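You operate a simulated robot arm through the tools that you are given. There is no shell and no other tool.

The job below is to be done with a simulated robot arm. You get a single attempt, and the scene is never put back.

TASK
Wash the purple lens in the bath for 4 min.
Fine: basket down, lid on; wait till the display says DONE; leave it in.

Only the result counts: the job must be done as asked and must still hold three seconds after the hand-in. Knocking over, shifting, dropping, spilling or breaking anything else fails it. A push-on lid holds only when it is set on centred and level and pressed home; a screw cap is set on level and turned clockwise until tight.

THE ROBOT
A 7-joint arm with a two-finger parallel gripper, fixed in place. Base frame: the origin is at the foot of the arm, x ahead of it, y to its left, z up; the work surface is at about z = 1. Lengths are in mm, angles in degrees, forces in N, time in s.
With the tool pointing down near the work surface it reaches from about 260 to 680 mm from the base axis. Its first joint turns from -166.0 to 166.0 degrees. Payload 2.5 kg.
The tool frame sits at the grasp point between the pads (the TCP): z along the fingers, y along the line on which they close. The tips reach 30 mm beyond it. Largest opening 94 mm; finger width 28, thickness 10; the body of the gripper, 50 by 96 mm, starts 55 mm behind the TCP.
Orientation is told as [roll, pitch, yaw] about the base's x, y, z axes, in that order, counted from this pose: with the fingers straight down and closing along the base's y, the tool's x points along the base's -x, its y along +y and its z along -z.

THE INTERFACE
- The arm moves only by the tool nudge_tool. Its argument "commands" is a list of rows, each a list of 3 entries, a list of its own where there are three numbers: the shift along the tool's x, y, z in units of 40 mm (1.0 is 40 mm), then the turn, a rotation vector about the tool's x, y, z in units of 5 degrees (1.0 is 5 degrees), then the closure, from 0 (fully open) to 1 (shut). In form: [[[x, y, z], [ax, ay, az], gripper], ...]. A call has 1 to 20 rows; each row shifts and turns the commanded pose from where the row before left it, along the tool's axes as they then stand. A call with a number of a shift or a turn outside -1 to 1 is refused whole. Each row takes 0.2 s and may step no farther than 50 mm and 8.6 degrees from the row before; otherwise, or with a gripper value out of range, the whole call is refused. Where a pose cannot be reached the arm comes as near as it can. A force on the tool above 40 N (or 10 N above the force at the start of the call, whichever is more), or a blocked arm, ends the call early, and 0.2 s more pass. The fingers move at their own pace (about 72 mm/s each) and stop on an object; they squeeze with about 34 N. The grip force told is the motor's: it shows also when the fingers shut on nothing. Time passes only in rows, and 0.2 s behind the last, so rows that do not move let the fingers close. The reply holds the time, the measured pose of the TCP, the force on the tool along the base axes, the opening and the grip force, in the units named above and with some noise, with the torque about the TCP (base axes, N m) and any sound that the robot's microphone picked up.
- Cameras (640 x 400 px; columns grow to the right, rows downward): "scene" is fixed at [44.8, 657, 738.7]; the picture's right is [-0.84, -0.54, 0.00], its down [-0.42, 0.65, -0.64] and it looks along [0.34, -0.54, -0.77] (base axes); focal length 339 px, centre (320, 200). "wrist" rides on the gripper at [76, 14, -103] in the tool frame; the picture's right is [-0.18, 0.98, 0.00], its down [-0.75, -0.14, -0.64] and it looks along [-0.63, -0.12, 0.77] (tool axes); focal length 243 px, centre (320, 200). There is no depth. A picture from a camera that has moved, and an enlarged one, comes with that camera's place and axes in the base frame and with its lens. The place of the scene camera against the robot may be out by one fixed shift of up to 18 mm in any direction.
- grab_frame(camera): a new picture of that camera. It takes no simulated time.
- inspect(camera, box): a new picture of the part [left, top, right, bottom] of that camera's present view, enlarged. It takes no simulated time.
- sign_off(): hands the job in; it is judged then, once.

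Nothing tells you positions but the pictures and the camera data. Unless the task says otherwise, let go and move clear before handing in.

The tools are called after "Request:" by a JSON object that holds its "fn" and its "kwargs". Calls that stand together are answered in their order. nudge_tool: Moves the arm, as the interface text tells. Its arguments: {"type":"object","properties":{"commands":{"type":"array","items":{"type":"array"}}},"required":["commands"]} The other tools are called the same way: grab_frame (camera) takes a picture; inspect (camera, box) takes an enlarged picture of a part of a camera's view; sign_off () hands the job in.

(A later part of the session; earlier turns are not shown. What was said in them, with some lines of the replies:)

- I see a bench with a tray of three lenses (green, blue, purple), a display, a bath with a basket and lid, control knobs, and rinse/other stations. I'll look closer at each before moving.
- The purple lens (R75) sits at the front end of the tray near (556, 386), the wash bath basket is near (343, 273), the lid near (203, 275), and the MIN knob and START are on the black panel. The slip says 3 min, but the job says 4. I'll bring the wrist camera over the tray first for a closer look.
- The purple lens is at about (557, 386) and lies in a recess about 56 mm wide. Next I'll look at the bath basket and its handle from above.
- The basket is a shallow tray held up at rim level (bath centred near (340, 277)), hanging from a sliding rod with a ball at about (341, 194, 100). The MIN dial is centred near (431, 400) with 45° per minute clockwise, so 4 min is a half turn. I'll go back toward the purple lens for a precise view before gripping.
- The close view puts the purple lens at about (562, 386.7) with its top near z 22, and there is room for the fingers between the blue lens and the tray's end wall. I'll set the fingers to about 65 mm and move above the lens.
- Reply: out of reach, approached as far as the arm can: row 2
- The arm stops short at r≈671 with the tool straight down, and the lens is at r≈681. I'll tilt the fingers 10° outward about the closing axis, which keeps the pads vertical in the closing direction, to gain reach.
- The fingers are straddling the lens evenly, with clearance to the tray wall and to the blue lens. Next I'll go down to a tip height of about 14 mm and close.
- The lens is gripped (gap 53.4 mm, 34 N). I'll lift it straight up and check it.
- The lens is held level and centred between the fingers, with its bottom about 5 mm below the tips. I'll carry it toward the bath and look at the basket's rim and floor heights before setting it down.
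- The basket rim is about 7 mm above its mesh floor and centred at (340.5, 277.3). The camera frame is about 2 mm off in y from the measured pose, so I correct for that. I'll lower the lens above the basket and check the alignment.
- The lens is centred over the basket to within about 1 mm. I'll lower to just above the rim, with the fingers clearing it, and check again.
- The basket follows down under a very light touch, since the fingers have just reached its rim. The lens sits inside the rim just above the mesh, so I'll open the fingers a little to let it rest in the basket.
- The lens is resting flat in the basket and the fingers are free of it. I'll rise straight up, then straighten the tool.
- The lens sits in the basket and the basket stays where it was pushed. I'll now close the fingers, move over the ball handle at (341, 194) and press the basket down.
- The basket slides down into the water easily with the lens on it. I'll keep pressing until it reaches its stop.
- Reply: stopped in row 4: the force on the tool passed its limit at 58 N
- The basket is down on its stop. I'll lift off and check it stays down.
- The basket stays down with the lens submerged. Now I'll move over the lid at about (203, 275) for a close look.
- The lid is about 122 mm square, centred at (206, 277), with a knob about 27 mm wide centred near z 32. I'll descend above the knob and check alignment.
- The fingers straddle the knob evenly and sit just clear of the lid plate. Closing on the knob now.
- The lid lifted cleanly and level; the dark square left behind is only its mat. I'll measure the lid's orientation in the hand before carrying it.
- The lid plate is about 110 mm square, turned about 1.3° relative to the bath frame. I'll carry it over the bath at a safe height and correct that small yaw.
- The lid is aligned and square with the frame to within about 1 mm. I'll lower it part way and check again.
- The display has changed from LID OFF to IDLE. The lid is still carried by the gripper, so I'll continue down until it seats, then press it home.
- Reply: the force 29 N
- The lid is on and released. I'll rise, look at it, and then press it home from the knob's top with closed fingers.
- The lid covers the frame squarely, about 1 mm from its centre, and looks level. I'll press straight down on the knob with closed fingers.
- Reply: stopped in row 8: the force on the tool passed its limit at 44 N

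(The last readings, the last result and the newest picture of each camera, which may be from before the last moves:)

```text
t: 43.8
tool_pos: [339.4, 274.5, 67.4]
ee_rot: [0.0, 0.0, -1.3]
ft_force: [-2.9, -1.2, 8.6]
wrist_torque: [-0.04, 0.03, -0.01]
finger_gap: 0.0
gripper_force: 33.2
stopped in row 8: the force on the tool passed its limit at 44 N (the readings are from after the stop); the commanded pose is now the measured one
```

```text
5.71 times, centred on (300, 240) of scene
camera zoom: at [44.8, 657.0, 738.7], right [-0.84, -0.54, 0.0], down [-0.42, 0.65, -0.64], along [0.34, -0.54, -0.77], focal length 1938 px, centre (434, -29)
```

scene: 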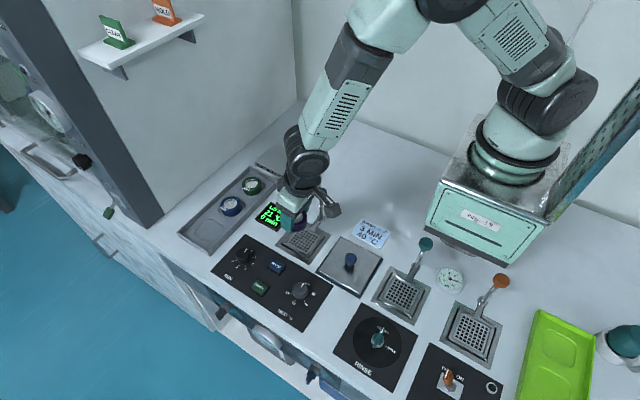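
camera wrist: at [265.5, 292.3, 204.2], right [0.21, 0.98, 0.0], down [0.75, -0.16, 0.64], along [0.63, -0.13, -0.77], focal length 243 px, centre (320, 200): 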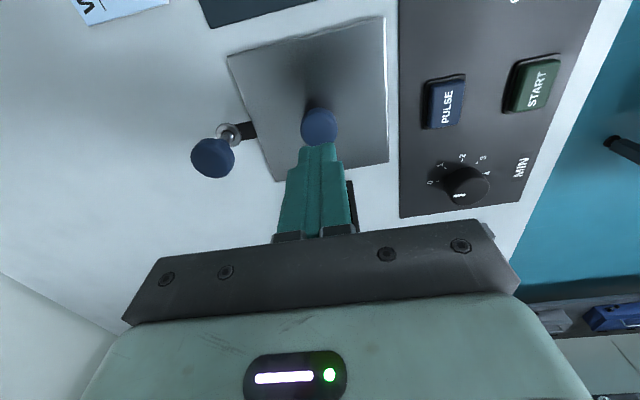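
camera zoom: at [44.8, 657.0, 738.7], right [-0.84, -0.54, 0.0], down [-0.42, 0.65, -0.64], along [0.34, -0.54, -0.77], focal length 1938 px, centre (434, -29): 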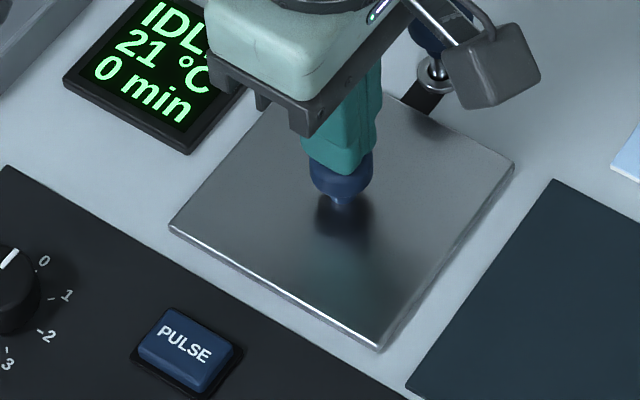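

The lid took a 44 N press without moving, so it is home. Next is the MIN dial near (431, 400): I'll move above it with the fingers open for a close look.

Request:
{"fn": "nudge_tool", "kwargs": {"commands": [[[0, 0, -0.7], [0, 0, -0.14], 1], [[0, 0, -0.7], [0, 0, -0.14], 0.6], [[-0.57, 0.77, 0], [0, 0, 0], 0.4], [[-0.57, 0.77, 0], [0, 0, 0], 0.4], [[-0.57, 0.77, 0], [0, 0, 0], 0.4], [[-0.57, 0.77, 0], [0, 0, 0], 0.4], [[0, 0, 0], [0, 0, 0], 0.4]]}}

Request:
{"fn": "grab_frame", "kwargs": {"camera": "wrist"}}

Request:
{"fn": "inspect", "kwargs": {"camera": "wrist", "box": [240, 60, 400, 180]}}

Request:
{"fn": "grab_frame", "kwargs": {"camera": "scene"}}

```text
t: 45.4
tool_pos: [431.1, 396.7, 122.3]
ee_rot: [0.0, 0.1, 0.0]
ft_force: [-0.5, -0.9, 0.2]
wrist_torque: [0.0, 0.01, 0.01]
finger_gap: 56.5
gripper_force: 0.1
```

```text
taken
camera wrist: at [355.0, 412.9, 226.4], right [0.18, 0.98, 0.0], down [0.75, -0.14, 0.64], along [0.63, -0.12, -0.77], focal length 243 px, centre (320, 200)
```

wrist: 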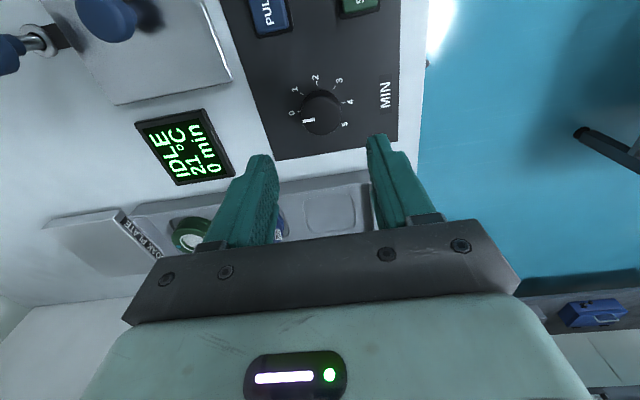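

```text
3.33 times, centred on (320, 120) of wrist
camera zoom: at [355.0, 412.9, 226.4], right [0.18, 0.98, 0.0], down [0.75, -0.14, 0.64], along [0.63, -0.12, -0.77], focal length 809 px, centre (320, 467)
```

zoom: 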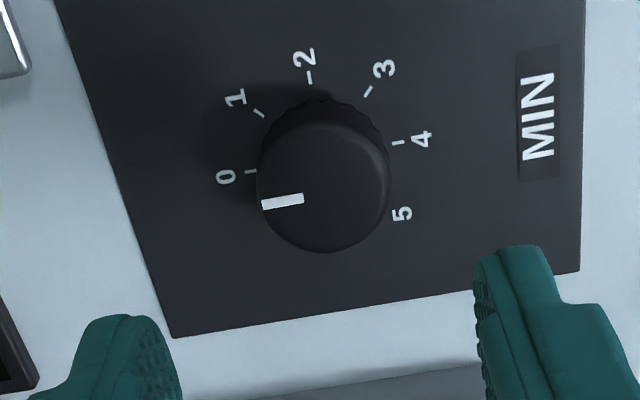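

```text
taken
```

scene: 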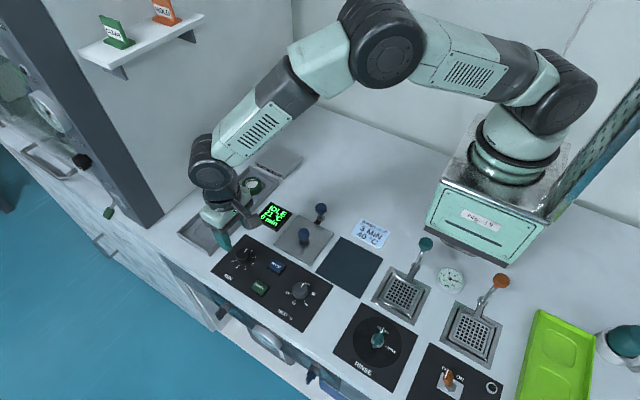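

The MIN dial is centred at (431, 399.6), with its top at z≈24, and it points at 0. I'll first rotate the tool 90° counter-clockwise at height so I can then turn the dial clockwise by 180°.

Request:
{"fn": "nudge_tool", "kwargs": {"commands": [[[0, 0, 0], [0, 0, -1], 0.4], [[0, 0, 0], [0, 0, -1], 0.4], [[0, 0, 0], [0, 0, -1], 0.4], [[0, 0, 0], [0, 0, -1], 0.4], [[0, 0, 0], [0, 0, -1], 0.4], [[0, 0, 0], [0, 0, -1], 0.4], [[0, 0, 0], [0, 0, -1], 0.4], [[0, 0, 0], [0, 0, -1], 0.4], [[0, 0, 0], [0, 0, -1], 0.4], [[0, 0, 0], [0, 0, -1], 0.4], [[0, 0, 0], [0, 0, -1], 0.4], [[0, 0, 0], [0, 0, -1], 0.4], [[0, 0, 0], [0, 0, -1], 0.4], [[0, 0, 0], [0, 0, -1], 0.4], [[0, 0, 0], [0, 0, -1], 0.4], [[0, 0, 0], [0, 0, -1], 0.4], [[0, 0, 0], [0, 0, -1], 0.4], [[0, 0, 0], [0, 0, -1], 0.4], [[0, 0, 0], [0, 0, 0], 0.4]]}}

Request:
{"fn": "grab_frame", "kwargs": {"camera": "wrist"}}

Request:
{"fn": "inspect", "kwargs": {"camera": "wrist", "box": [240, 60, 400, 180]}}

```text
t: 49.4
tool_pos: [430.8, 396.2, 124.0]
ee_rot: [0.1, 0.0, 90.1]
ft_force: [-0.3, 0.3, 0.2]
wrist_torque: [-0.02, 0.03, 0.01]
finger_gap: 56.4
gripper_force: 0.1
```

```text
taken
camera wrist: at [417.6, 322.5, 227.0], right [-0.98, 0.18, 0.0], down [0.14, 0.75, 0.64], along [0.12, 0.63, -0.77], focal length 243 px, centre (320, 200)
```

wrist: 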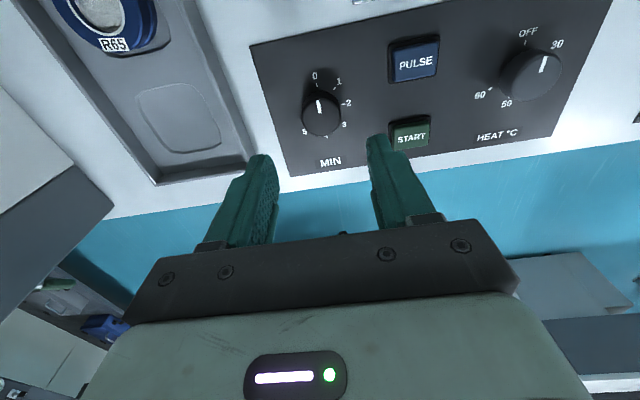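

```text
3.33 times, centred on (320, 120) of wrist
camera zoom: at [417.6, 322.5, 227.0], right [-0.98, 0.18, 0.0], down [0.14, 0.75, 0.64], along [0.12, 0.63, -0.77], focal length 809 px, centre (320, 467)
```

zoom: 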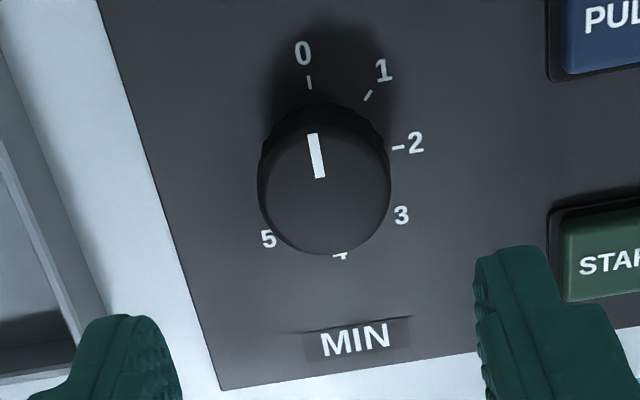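

Request:
{"fn": "nudge_tool", "kwargs": {"commands": [[[-0.018, 0.018, 0.7], [0, 0, 0], 0.4], [[0, 0, 0.7], [0, 0, 0], 0.4], [[0, 0, 0.4], [0, 0, 0], 0.4], [[0, 0, 0.25], [0, 0, 0], 0.4], [[0, 0, 0], [0, 0, 0], 0.4]]}}

Request:
{"fn": "inspect", "kwargs": {"camera": "wrist", "box": [200, 60, 440, 210]}}

Request:
{"fn": "inspect", "kwargs": {"camera": "scene", "box": [195, 195, 295, 305]}}

```text
t: 50.6
tool_pos: [429.5, 397.9, 41.8]
ee_rot: [0.0, 0.0, 90.0]
ft_force: [-0.1, 0.3, 0.3]
wrist_torque: [0.05, 0.01, 0.0]
finger_gap: 56.3
gripper_force: 0.0
```

```text
2.67 times, centred on (320, 135) of wrist
camera zoom: at [416.1, 323.7, 145.0], right [-0.98, 0.18, 0.0], down [0.14, 0.75, 0.64], along [0.12, 0.63, -0.77], focal length 647 px, centre (320, 373)
```

zoom: 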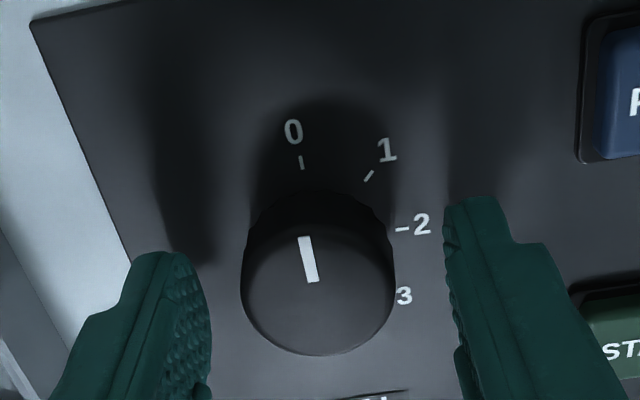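

```text
3.64 times, centred on (245, 250) of scene
camera zoom: at [44.8, 657.0, 738.7], right [-0.84, -0.54, 0.0], down [-0.42, 0.65, -0.64], along [0.34, -0.54, -0.77], focal length 1233 px, centre (593, 18)
```

zoom: 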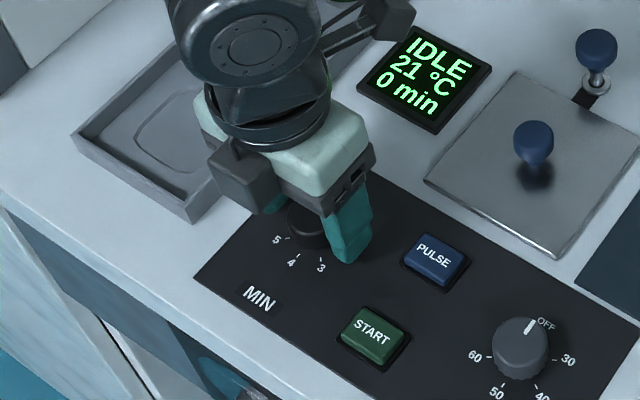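

Request:
{"fn": "nudge_tool", "kwargs": {"commands": [[[0.02, -0.02, 0.05], [0, 0, 0], 0.4], [[0, 0, 0], [0, 0, 0], 0.7], [[0, 0, 0], [0, 0, 0], 0.9], [[0, 0, 0], [0, 0, 0], 0.9]]}}

Request:
{"fn": "inspect", "kwargs": {"camera": "wrist", "box": [200, 60, 440, 210]}}

```text
t: 51.6
tool_pos: [429.4, 396.8, 39.4]
ee_rot: [0.1, -0.1, 90.0]
ft_force: [-1.3, -0.8, 0.6]
wrist_torque: [0.08, -0.44, 0.0]
finger_gap: 33.4
gripper_force: 45.4
```

```text
2.67 times, centred on (320, 135) of wrist
camera zoom: at [416.5, 322.5, 143.2], right [-0.98, 0.18, 0.0], down [0.14, 0.75, 0.64], along [0.12, 0.63, -0.77], focal length 647 px, centre (320, 373)
```

zoom: 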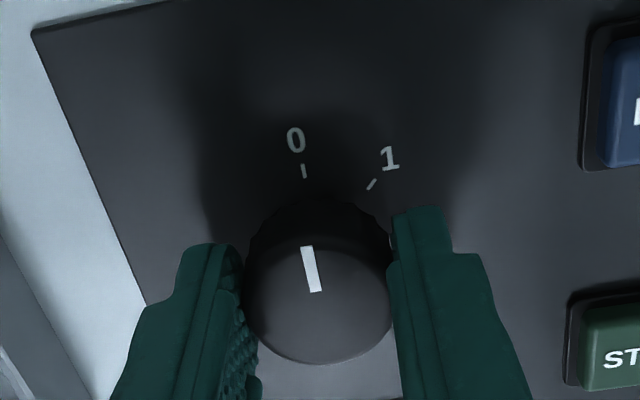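

The dial is gripped at 33.4 mm. I'll turn 45° clockwise first and check that the display follows.

Request:
{"fn": "nudge_tool", "kwargs": {"commands": [[[0, 0, 0], [0, 0, 1], 0.9], [[0, 0, 0], [0, 0, 1], 0.9], [[0, 0, 0], [0, 0, 1], 0.9], [[0, 0, 0], [0, 0, 1], 0.9], [[0, 0, 0], [0, 0, 1], 0.9], [[0, 0, 0], [0, 0, 1], 0.9], [[0, 0, 0], [0, 0, 1], 0.9], [[0, 0, 0], [0, 0, 1], 0.9], [[0, 0, 0], [0, 0, 1], 0.9], [[0, 0, 0], [0, 0, 0], 0.9]]}}

Request:
{"fn": "inspect", "kwargs": {"camera": "wrist", "box": [200, 60, 440, 210]}}

Request:
{"fn": "inspect", "kwargs": {"camera": "scene", "box": [195, 195, 295, 305]}}

```text
t: 53.8
tool_pos: [429.5, 396.9, 40.4]
ee_rot: [0.0, 0.0, 45.0]
ft_force: [-22.5, -7.7, 32.4]
wrist_torque: [-0.56, 0.41, 0.01]
finger_gap: 33.5
gripper_force: 45.3
```

```text
2.67 times, centred on (320, 135) of wrist
camera zoom: at [366.3, 355.2, 143.2], right [-0.56, 0.83, 0.0], down [0.63, 0.43, 0.64], along [0.53, 0.36, -0.77], focal length 647 px, centre (320, 373)
```

zoom: 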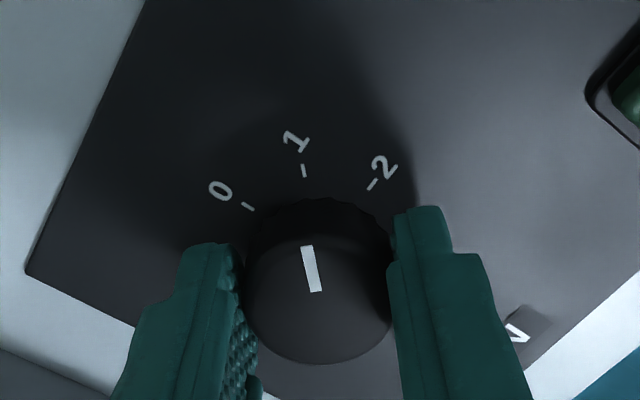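

```text
3.64 times, centred on (245, 250) of scene
camera zoom: at [44.8, 657.0, 738.7], right [-0.84, -0.54, 0.0], down [-0.42, 0.65, -0.64], along [0.34, -0.54, -0.77], focal length 1233 px, centre (593, 18)
```

zoom: 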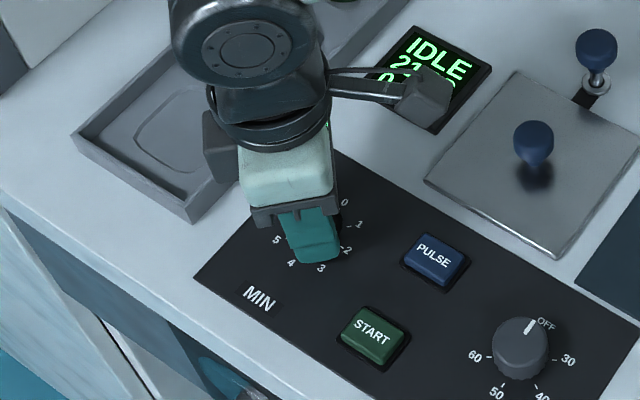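

The dial follows exactly to 1, but side load is building up because my grip is slightly off-axis. I'll let go, re-centre and re-grip.

Request:
{"fn": "nudge_tool", "kwargs": {"commands": [[[0, 0, 0], [0, 0, 0], 0.5], [[0, 0, 0], [0, 0, 0], 0.5], [[0, 0, 0], [0, 0, 0], 0.5]]}}

Request:
{"fn": "inspect", "kwargs": {"camera": "wrist", "box": [200, 60, 440, 210]}}

```text
t: 54.6
tool_pos: [431.1, 396.5, 39.4]
ee_rot: [0.1, 0.0, 45.1]
ft_force: [0.1, 0.3, -0.8]
wrist_torque: [0.0, 0.02, 0.01]
finger_gap: 47.0
gripper_force: 0.0
```

```text
2.67 times, centred on (320, 135) of wrist
camera zoom: at [366.9, 354.6, 142.2], right [-0.56, 0.83, 0.0], down [0.63, 0.43, 0.64], along [0.53, 0.36, -0.77], focal length 647 px, centre (320, 373)
```

zoom: 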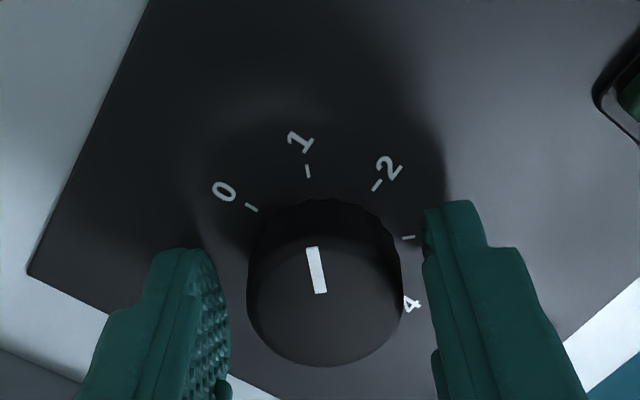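

Request:
{"fn": "nudge_tool", "kwargs": {"commands": [[[-0.025, 0, -0.02], [0, 0, 0], 0.5], [[0, 0, 0], [0, 0, 0], 0.5], [[0, 0, 0], [0, 0, 0], 0.9], [[0, 0, 0], [0, 0, 0], 0.9], [[0, 0, 0], [0, 0, 1], 0.9], [[0, 0, 0], [0, 0, 1], 0.9], [[0, 0, 0], [0, 0, 1], 0.9], [[0, 0, 0], [0, 0, 1], 0.9], [[0, 0, 0], [0, 0, 1], 0.9]]}}

```text
t: 56.6
tool_pos: [431.9, 398.0, 40.0]
ee_rot: [0.1, 0.0, 20.0]
ft_force: [-2.1, 11.4, -8.8]
wrist_torque: [-0.27, 0.21, 0.01]
finger_gap: 33.5
gripper_force: 45.3
```

Request:
{"fn": "nudge_tool", "kwargs": {"commands": [[[0, 0, 0], [0, 0, 1], 0.9], [[0, 0, 0], [0, 0, 1], 0.9], [[0, 0, 0], [0, 0, 1], 0.9], [[0, 0, 0], [0, 0, 1], 0.9], [[0, 0, 0], [0, 0, 0], 0.9], [[0, 0, 0], [0, 0, 0], 0.5], [[0, 0, 0], [0, 0, 0], 0.5], [[0, 0, 0], [0, 0, 0], 0.5]]}}

Request:
{"fn": "inspect", "kwargs": {"camera": "wrist", "box": [200, 60, 440, 210]}}

Request:
{"fn": "inspect", "kwargs": {"camera": "scene", "box": [195, 195, 295, 305]}}

```text
t: 58.4
tool_pos: [431.1, 397.4, 40.9]
ee_rot: [0.0, 0.0, -0.1]
ft_force: [-0.7, 0.1, 0.7]
wrist_torque: [0.01, 0.0, 0.02]
finger_gap: 47.0
gripper_force: 0.0
```

```text
2.67 times, centred on (320, 135) of wrist
camera zoom: at [355.7, 413.7, 143.4], right [0.18, 0.98, 0.0], down [0.75, -0.14, 0.64], along [0.63, -0.12, -0.77], focal length 647 px, centre (320, 373)
```

zoom: 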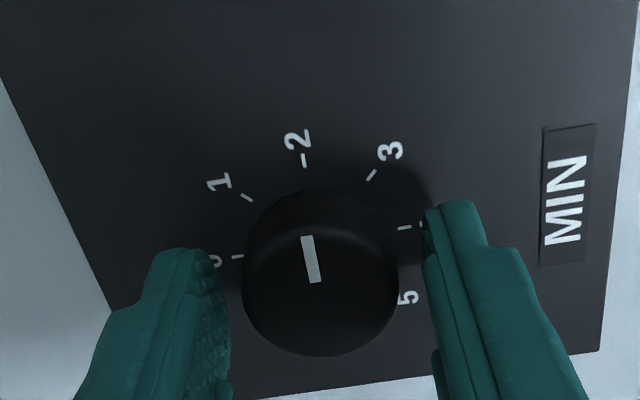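

```text
3.64 times, centred on (245, 250) of scene
camera zoom: at [44.8, 657.0, 738.7], right [-0.84, -0.54, 0.0], down [-0.42, 0.65, -0.64], along [0.34, -0.54, -0.77], focal length 1233 px, centre (593, 18)
```

zoom: 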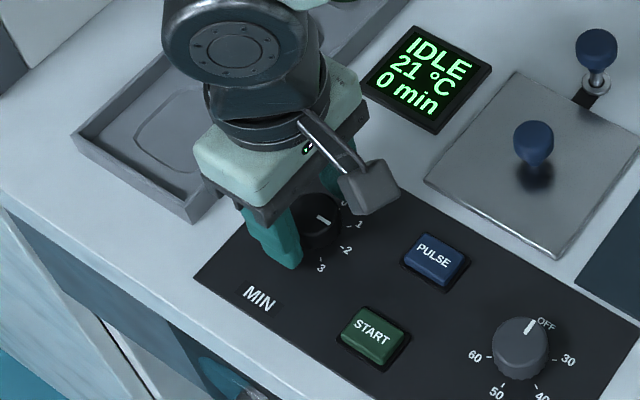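

The dial is now at 2. I'll re-centre slightly and continue to 3.

Request:
{"fn": "nudge_tool", "kwargs": {"commands": [[[0.02, -0.012, 0], [0, 0, 0], 0.5], [[0, 0, 0], [0, 0, 0], 0.5], [[0, 0, 0], [0, 0, 0], 0.9], [[0, 0, 0], [0, 0, 0], 0.9], [[0, 0, 0], [0, 0, 1], 0.9], [[0, 0, 0], [0, 0, 1], 0.9], [[0, 0, 0], [0, 0, 1], 0.9], [[0, 0, 0], [0, 0, 1], 0.9], [[0, 0, 0], [0, 0, 1], 0.9], [[0, 0, 0], [0, 0, 1], 0.9], [[0, 0, 0], [0, 0, 1], 0.9], [[0, 0, 0], [0, 0, 1], 0.9], [[0, 0, 0], [0, 0, 1], 0.9], [[0, 0, 0], [0, 0, 0], 0.9], [[0, 0, 0], [0, 0, 0], 0.5], [[0, 0, 0], [0, 0, 0], 0.5], [[0, 0, 0], [0, 0, 0], 0.5]]}}

Request:
{"fn": "inspect", "kwargs": {"camera": "wrist", "box": [200, 60, 440, 210]}}

Request:
{"fn": "inspect", "kwargs": {"camera": "scene", "box": [195, 195, 295, 305]}}

```text
t: 62.0
tool_pos: [430.0, 396.0, 39.5]
ee_rot: [0.0, 0.0, -45.0]
ft_force: [0.1, 0.7, -0.1]
wrist_torque: [-0.04, -0.03, 0.05]
finger_gap: 47.1
gripper_force: 0.1
```

```text
2.67 times, centred on (320, 135) of wrist
camera zoom: at [387.7, 461.8, 143.2], right [0.83, 0.56, 0.0], down [0.43, -0.63, 0.64], along [0.36, -0.53, -0.77], focal length 647 px, centre (320, 373)
```

zoom: 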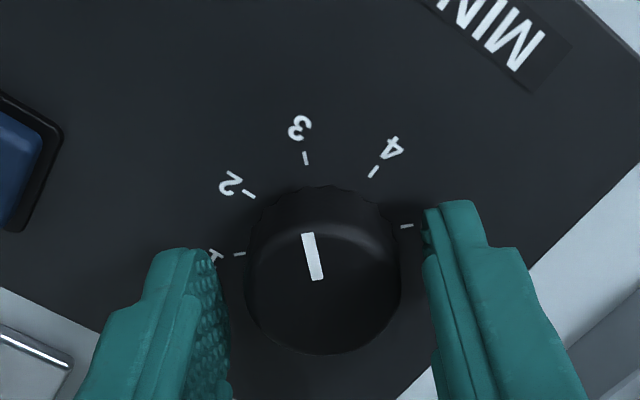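

```text
3.64 times, centred on (245, 250) of scene
camera zoom: at [44.8, 657.0, 738.7], right [-0.84, -0.54, 0.0], down [-0.42, 0.65, -0.64], along [0.34, -0.54, -0.77], focal length 1233 px, centre (593, 18)
```

zoom: 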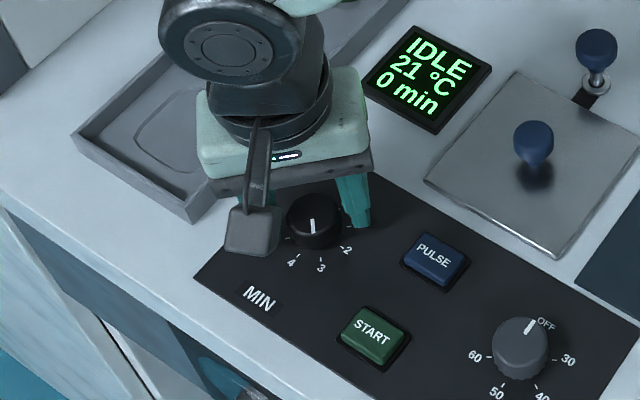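

Dial at 3. One more 45° turn brings it to 4.

Request:
{"fn": "nudge_tool", "kwargs": {"commands": [[[0.025, 0.007, 0], [0, 0, 0], 0.5], [[0, 0, 0], [0, 0, 0], 0.5], [[0, 0, 0], [0, 0, 0], 0.9], [[0, 0, 0], [0, 0, 0], 0.9], [[0, 0, 0], [0, 0, 1], 0.9], [[0, 0, 0], [0, 0, 1], 0.9], [[0, 0, 0], [0, 0, 1], 0.9], [[0, 0, 0], [0, 0, 1], 0.9], [[0, 0, 0], [0, 0, 1], 0.9], [[0, 0, 0], [0, 0, 1], 0.9], [[0, 0, 0], [0, 0, 1], 0.9], [[0, 0, 0], [0, 0, 1], 0.9], [[0, 0, 0], [0, 0, 1], 0.9], [[0, 0, 0], [0, 0, 0], 0.9], [[0, 0, 0], [0, 0, 0], 0.5], [[0, 0, 0], [0, 0, 0], 0.5], [[0, 0, 0], [0, 0, 0], 0.5]]}}

Request:
{"fn": "inspect", "kwargs": {"camera": "wrist", "box": [200, 60, 440, 210]}}

Request:
{"fn": "inspect", "kwargs": {"camera": "scene", "box": [195, 195, 295, 305]}}

```text
t: 65.6
tool_pos: [431.1, 398.2, 41.3]
ee_rot: [-0.1, 0.0, -90.0]
ft_force: [0.4, -1.2, -0.3]
wrist_torque: [0.0, -0.01, 0.01]
finger_gap: 47.2
gripper_force: 0.0
```

```text
2.67 times, centred on (320, 135) of wrist
camera zoom: at [445.5, 475.7, 143.1], right [0.98, -0.18, 0.0], down [-0.14, -0.75, 0.64], along [-0.12, -0.63, -0.77], focal length 647 px, centre (320, 373)
```

zoom: 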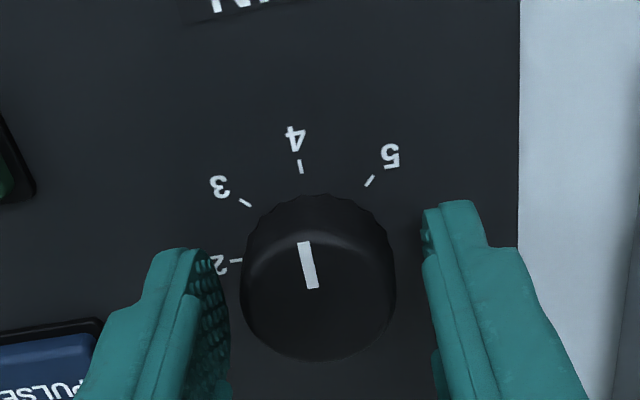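

```text
3.64 times, centred on (245, 250) of scene
camera zoom: at [44.8, 657.0, 738.7], right [-0.84, -0.54, 0.0], down [-0.42, 0.65, -0.64], along [0.34, -0.54, -0.77], focal length 1233 px, centre (593, 18)
```

zoom: 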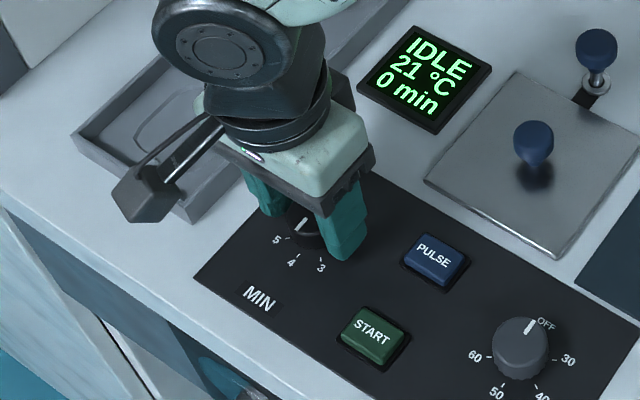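

The dial points at 4. I'll lift off and rotate the tool back to its neutral yaw.

Request:
{"fn": "nudge_tool", "kwargs": {"commands": [[[0, 0, -0.5], [0, 0, 0], 0.4], [[0, 0, -0.8], [0, 0, 0], 0.4], [[0, 0, -0.7], [0, 0, -1], 0.5], [[0, 0, 0], [0, 0, -1], 0.8], [[0, 0, 0], [0, 0, -1], 1], [[0, 0, 0], [0, 0, -1], 1], [[0, 0, 0], [0, 0, -1], 1], [[0, 0, 0], [0, 0, -1], 1], [[0, 0, 0], [0, 0, -1], 1], [[0, 0, 0], [0, 0, -1], 1], [[0, 0, 0], [0, 0, -1], 1], [[0, 0, 0], [0, 0, -1], 1], [[0, 0, 0], [0, 0, -1], 1], [[0, 0, 0], [0, 0, -1], 1], [[0, 0, 0], [0, 0, -1], 1], [[0, 0, 0], [0, 0, -1], 1], [[0, 0, 0], [0, 0, -1], 1], [[0, 0, 0], [0, 0, -1], 1], [[0, 0, 0], [0, 0, -1], 1], [[0, 0, 0], [0, 0, -1], 1]]}}

Request:
{"fn": "inspect", "kwargs": {"camera": "scene", "box": [205, 195, 345, 315]}}

```text
t: 69.8
tool_pos: [429.4, 397.6, 120.0]
ee_rot: [0.1, 0.0, 0.1]
ft_force: [-0.2, -0.2, 0.4]
wrist_torque: [0.0, -0.04, -0.02]
finger_gap: 0.0
gripper_force: 33.2
```

```text
3.33 times, centred on (275, 255) of scene
camera zoom: at [44.8, 657.0, 738.7], right [-0.84, -0.54, 0.0], down [-0.42, 0.65, -0.64], along [0.34, -0.54, -0.77], focal length 1130 px, centre (470, 17)
```

zoom: 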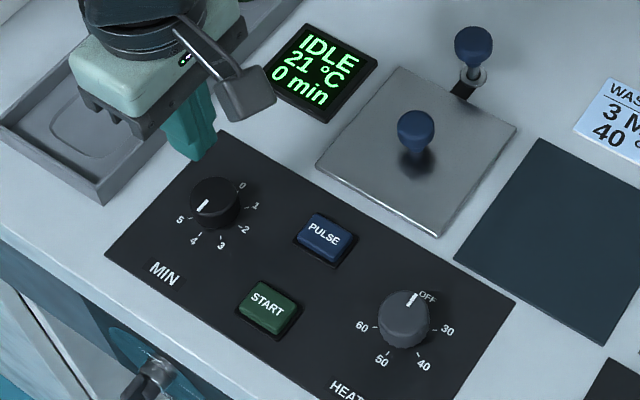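

Request:
{"fn": "nudge_tool", "kwargs": {"commands": [[[0.68, 0.32, 0.2], [0, 0, 0], 1], [[0.68, 0.32, 0.2], [0, 0, 0], 1], [[0.68, 0.32, 0.2], [0, 0, 0], 1], [[0, 0, 0], [0, 0, 0], 1], [[0, 0, 0], [0, 0, 0], 1]]}}

Request:
{"fn": "inspect", "kwargs": {"camera": "wrist", "box": [200, 20, 440, 200]}}

Request:
{"fn": "inspect", "kwargs": {"camera": "scene", "box": [205, 215, 325, 315]}}

```text
t: 71.0
tool_pos: [347.8, 437.1, 98.1]
ee_rot: [0.0, 0.1, 0.0]
ft_force: [0.1, -0.6, 0.0]
wrist_torque: [0.01, -0.05, 0.0]
finger_gap: 0.0
gripper_force: 32.8
```

```text
2.22 times, centred on (320, 110) of wrist
camera zoom: at [272.8, 452.4, 200.3], right [0.18, 0.98, 0.0], down [0.75, -0.14, 0.64], along [0.63, -0.12, -0.77], focal length 539 px, centre (320, 400)
```

zoom: 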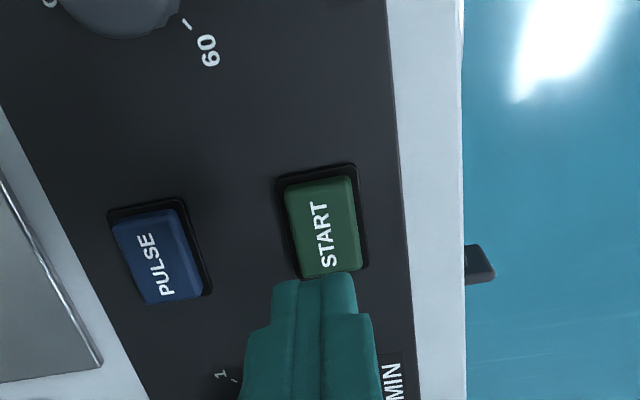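

```text
4.00 times, centred on (265, 265) of scene
camera zoom: at [44.8, 657.0, 738.7], right [-0.84, -0.54, 0.0], down [-0.42, 0.65, -0.64], along [0.34, -0.54, -0.77], focal length 1357 px, centre (540, -60)
```

zoom: 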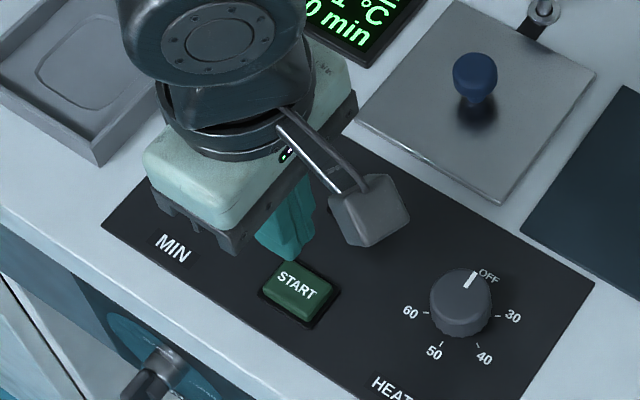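

The closed fingertips are over START. I'll descend and press gently.

Request:
{"fn": "nudge_tool", "kwargs": {"commands": [[[0.01, 0.04, 0.6], [0, 0, 0], 1], [[0, 0, 0.55], [0, 0, 0], 1], [[0, 0, 0.05], [0, 0, 0], 1], [[0, 0, 0.05], [0, 0, 0], 1], [[0, 0, 0.05], [0, 0, 0], 1]]}}

Request:
{"fn": "inspect", "kwargs": {"camera": "scene", "box": [205, 195, 325, 315]}}

```text
t: 72.2
tool_pos: [349.3, 436.9, 45.1]
ee_rot: [0.0, 0.1, -0.1]
ft_force: [-0.4, 0.0, 0.1]
wrist_torque: [-0.01, 0.02, -0.01]
finger_gap: 0.1
gripper_force: 33.1
```

```text
3.33 times, centred on (265, 255) of scene
camera zoom: at [44.8, 657.0, 738.7], right [-0.84, -0.54, 0.0], down [-0.42, 0.65, -0.64], along [0.34, -0.54, -0.77], focal length 1130 px, centre (503, 17)
```

zoom: 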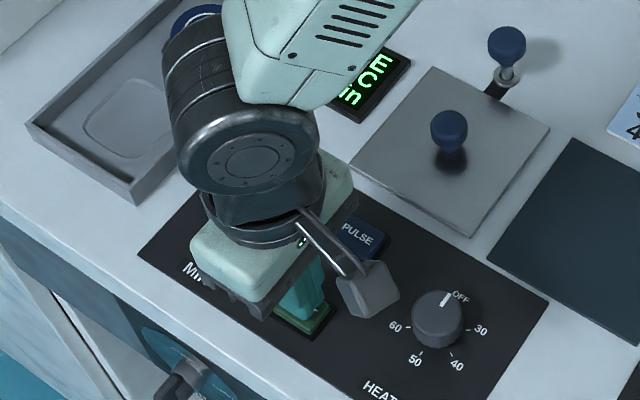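

Request:
{"fn": "nudge_tool", "kwargs": {"commands": [[[0, 0, 0.025], [0, 0, 0], 1], [[0, 0, 0.025], [0, 0, 0], 1], [[0, 0, 0.025], [0, 0, 0], 1], [[0, 0, 0.025], [0, 0, 0], 1]]}}

```text
t: 73.2
tool_pos: [348.4, 438.8, 40.7]
ee_rot: [0.2, 0.1, 0.0]
ft_force: [0.7, 0.0, -0.3]
wrist_torque: [0.03, -0.04, 0.0]
finger_gap: 0.3
gripper_force: 33.1
```

Request:
{"fn": "nudge_tool", "kwargs": {"commands": [[[0, 0, 0.025], [0, 0, 0], 1], [[0, 0, 0.025], [0, 0, 0], 1], [[0, 0, 0.025], [0, 0, 0], 1]]}}

Request:
{"fn": "inspect", "kwargs": {"camera": "scene", "box": [205, 195, 325, 315]}}

```text
t: 74.0
tool_pos: [348.7, 437.7, 39.2]
ee_rot: [0.1, 0.0, 0.1]
ft_force: [1.4, -0.8, 2.0]
wrist_torque: [0.01, -0.03, -0.01]
finger_gap: 0.0
gripper_force: 33.2
heard: click
```

```text
3.33 times, centred on (265, 255) of scene
camera zoom: at [44.8, 657.0, 738.7], right [-0.84, -0.54, 0.0], down [-0.42, 0.65, -0.64], along [0.34, -0.54, -0.77], focal length 1130 px, centre (503, 17)
```

zoom: 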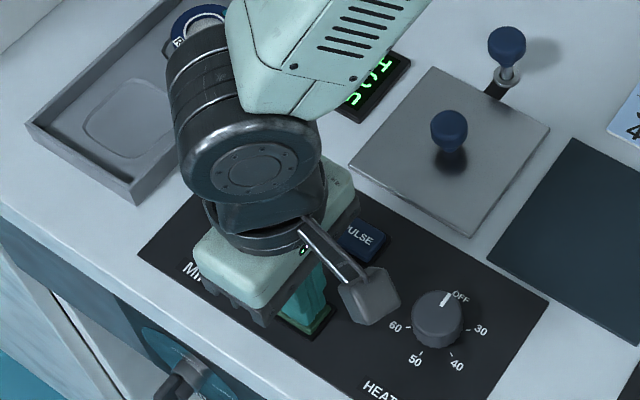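

I heard a click. I'll lift off and check the display.

Request:
{"fn": "nudge_tool", "kwargs": {"commands": [[[0, 0, -0.6], [0, 0, 0], 1], [[0, 0, -0.9], [0, 0, 0], 1], [[-0.68, -0.32, -0.3], [0, 0, 0], 1], [[-0.68, -0.32, 0], [0, 0, 0], 1], [[-0.68, -0.32, 0], [0, 0, 0], 0.6]]}}

Request:
{"fn": "inspect", "kwargs": {"camera": "scene", "box": [205, 195, 345, 315]}}

```text
t: 75.2
tool_pos: [429.6, 400.2, 108.6]
ee_rot: [-0.1, 0.1, 0.1]
ft_force: [0.4, -0.2, 0.0]
wrist_torque: [0.02, -0.02, -0.02]
finger_gap: 37.4
gripper_force: 0.1
```

```text
3.33 times, centred on (275, 255) of scene
camera zoom: at [44.8, 657.0, 738.7], right [-0.84, -0.54, 0.0], down [-0.42, 0.65, -0.64], along [0.34, -0.54, -0.77], focal length 1130 px, centre (470, 17)
```

zoom: 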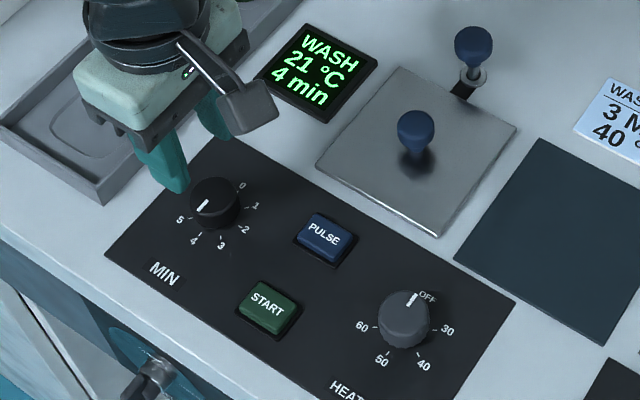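

The display reads WASH, 21 °C, 4 min, so the cycle is running with the set time. I'll move clear and wait.

Request:
{"fn": "nudge_tool", "kwargs": {"commands": [[[0.3, -0.5, -0.6], [0, 0, 0], 0.4], [[0.3, -0.5, -0.6], [0, 0, 0], 0.4], [[0, -0.5, -0.6], [0, 0, 0], 0.4], [[0, -0.5, -0.6], [0, 0, 0], 0.4], [[0, 0, 0], [0, 0, 0], 0.4], [[0, 0, 0], [0, 0, 0], 0.4], [[0, 0, 0], [0, 0, 0], 0.4], [[0, 0, 0], [0, 0, 0], 0.4], [[0, 0, 0], [0, 0, 0], 0.4], [[0, 0, 0], [0, 0, 0], 0.4], [[0, 0, 0], [0, 0, 0], 0.4], [[0, 0, 0], [0, 0, 0], 0.4], [[0, 0, 0], [0, 0, 0], 0.4], [[0, 0, 0], [0, 0, 0], 0.4], [[0, 0, 0], [0, 0, 0], 0.4], [[0, 0, 0], [0, 0, 0], 0.4], [[0, 0, 0], [0, 0, 0], 0.4], [[0, 0, 0], [0, 0, 0], 0.4], [[0, 0, 0], [0, 0, 0], 0.4], [[0, 0, 0], [0, 0, 0], 0.4]]}}

Request:
{"fn": "grab_frame", "kwargs": {"camera": "scene"}}

Request:
{"fn": "inspect", "kwargs": {"camera": "scene", "box": [205, 185, 345, 305]}}

```text
t: 79.4
tool_pos: [405.1, 318.8, 206.5]
ee_rot: [0.0, -0.1, 0.0]
ft_force: [0.3, 0.7, -0.5]
wrist_torque: [-0.02, 0.01, 0.04]
finger_gap: 56.4
gripper_force: 0.1
```

```text
taken
```

scene: 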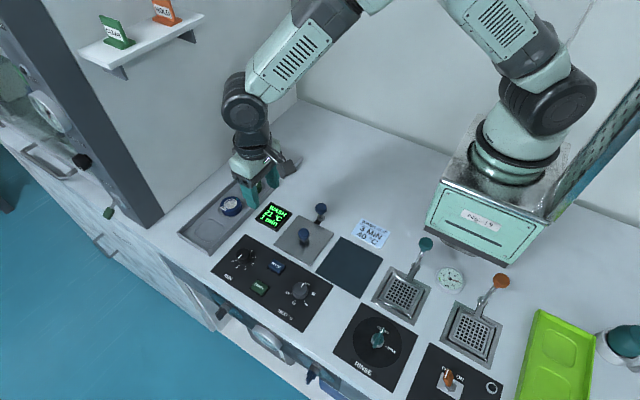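

```text
3.33 times, centred on (275, 245) of scene
camera zoom: at [44.8, 657.0, 738.7], right [-0.84, -0.54, 0.0], down [-0.42, 0.65, -0.64], along [0.34, -0.54, -0.77], focal length 1130 px, centre (470, 50)
```

zoom: 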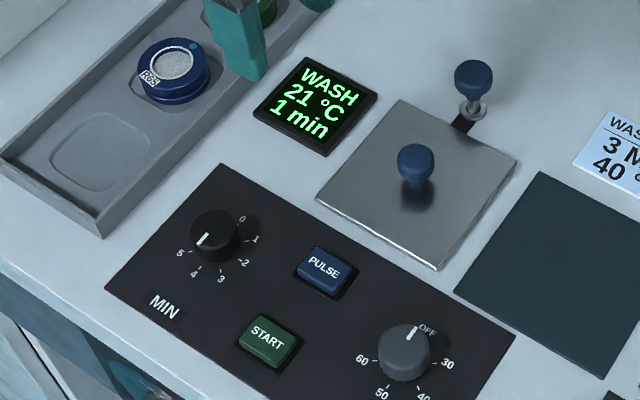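

The display counts down quickly and shows 1 min left. I'll keep waiting until it says DONE.

Request:
{"fn": "nudge_tool", "kwargs": {"commands": [[[0, 0, 0], [0, 0, 0], 0.4], [[0, 0, 0], [0, 0, 0], 0.4], [[0, 0, 0], [0, 0, 0], 0.4], [[0, 0, 0], [0, 0, 0], 0.4], [[0, 0, 0], [0, 0, 0], 0.4], [[0, 0, 0], [0, 0, 0], 0.4], [[0, 0, 0], [0, 0, 0], 0.4], [[0, 0, 0], [0, 0, 0], 0.4]]}}

Request:
{"fn": "inspect", "kwargs": {"camera": "scene", "box": [205, 185, 345, 305]}}

```text
t: 81.2
tool_pos: [406.4, 319.7, 206.9]
ee_rot: [0.1, 0.0, 0.0]
ft_force: [0.1, -0.9, 0.5]
wrist_torque: [-0.01, -0.01, -0.02]
finger_gap: 56.4
gripper_force: 0.1
```

```text
3.33 times, centred on (275, 245) of scene
camera zoom: at [44.8, 657.0, 738.7], right [-0.84, -0.54, 0.0], down [-0.42, 0.65, -0.64], along [0.34, -0.54, -0.77], focal length 1130 px, centre (470, 50)
```

zoom: 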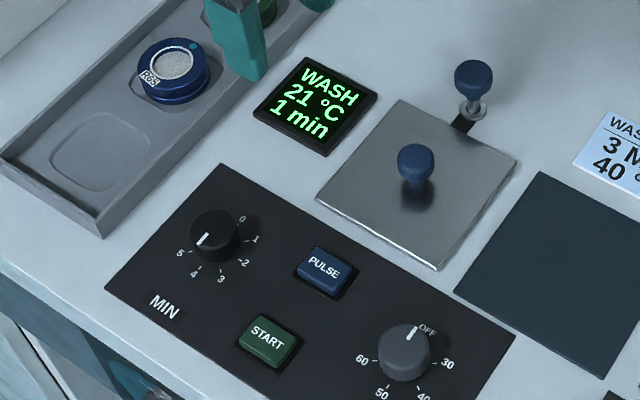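

Request:
{"fn": "nudge_tool", "kwargs": {"commands": [[[0, 0, 0], [0, 0, 0], 0.4], [[0, 0, 0], [0, 0, 0], 0.4], [[0, 0, 0], [0, 0, 0], 0.4], [[0, 0, 0], [0, 0, 0], 0.4], [[0, 0, 0], [0, 0, 0], 0.4], [[0, 0, 0], [0, 0, 0], 0.4], [[0, 0, 0], [0, 0, 0], 0.4], [[0, 0, 0], [0, 0, 0], 0.4]]}}

Request:
{"fn": "inspect", "kwargs": {"camera": "scene", "box": [205, 185, 345, 305]}}

```text
t: 83.0
tool_pos: [404.1, 319.6, 206.0]
ee_rot: [0.0, 0.0, 0.0]
ft_force: [-1.1, -0.5, -0.2]
wrist_torque: [-0.03, -0.01, 0.02]
finger_gap: 56.2
gripper_force: 0.1
```

```text
3.33 times, centred on (275, 245) of scene
camera zoom: at [44.8, 657.0, 738.7], right [-0.84, -0.54, 0.0], down [-0.42, 0.65, -0.64], along [0.34, -0.54, -0.77], focal length 1130 px, centre (470, 50)
```

zoom: 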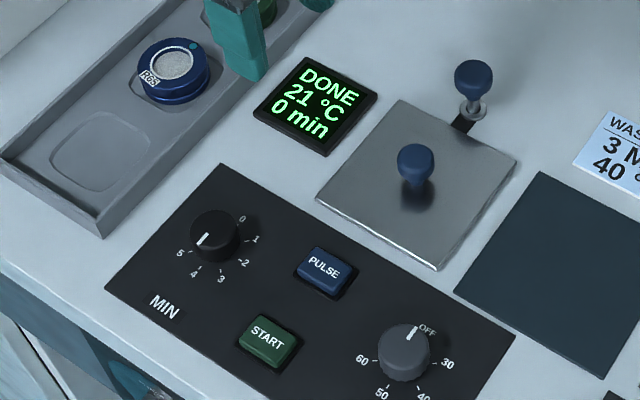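

The display says DONE. The purple lens is still in the lowered basket under the lid, the other lenses are undisturbed, and the arm is clear with nothing in the gripper, so I'm handing in.

Request:
{"fn": "sign_off", "kwargs": {}}

```text
The job is handed in.
```

The purple lens (R75) has had its 4 min wash, and the display reads DONE. It's still in the bath with the basket down and the lid pressed on.

- **Temperature:** I left the heat OFF, so the wash ran at 21 °C. The slip by the bath says 3 MIN, 40 °C. I followed your 4 min, and you gave no temperature, so I didn't turn on the heater.
- **Placing the lens:** while I was setting it in, the fingertips touched the basket rim and nudged the basket down a few millimetres. The lens stayed level, and I then pushed the basket the rest of the way down to its stop.
- **Lid:** it sits about 1 mm off the bath's centre. It didn't move when I pressed it with about 44 N, and the bath registered it as on.

The MIN dial is still set to 4. The blue and green lenses haven't moved, and the arm is clear of the bench with nothing in the gripper.
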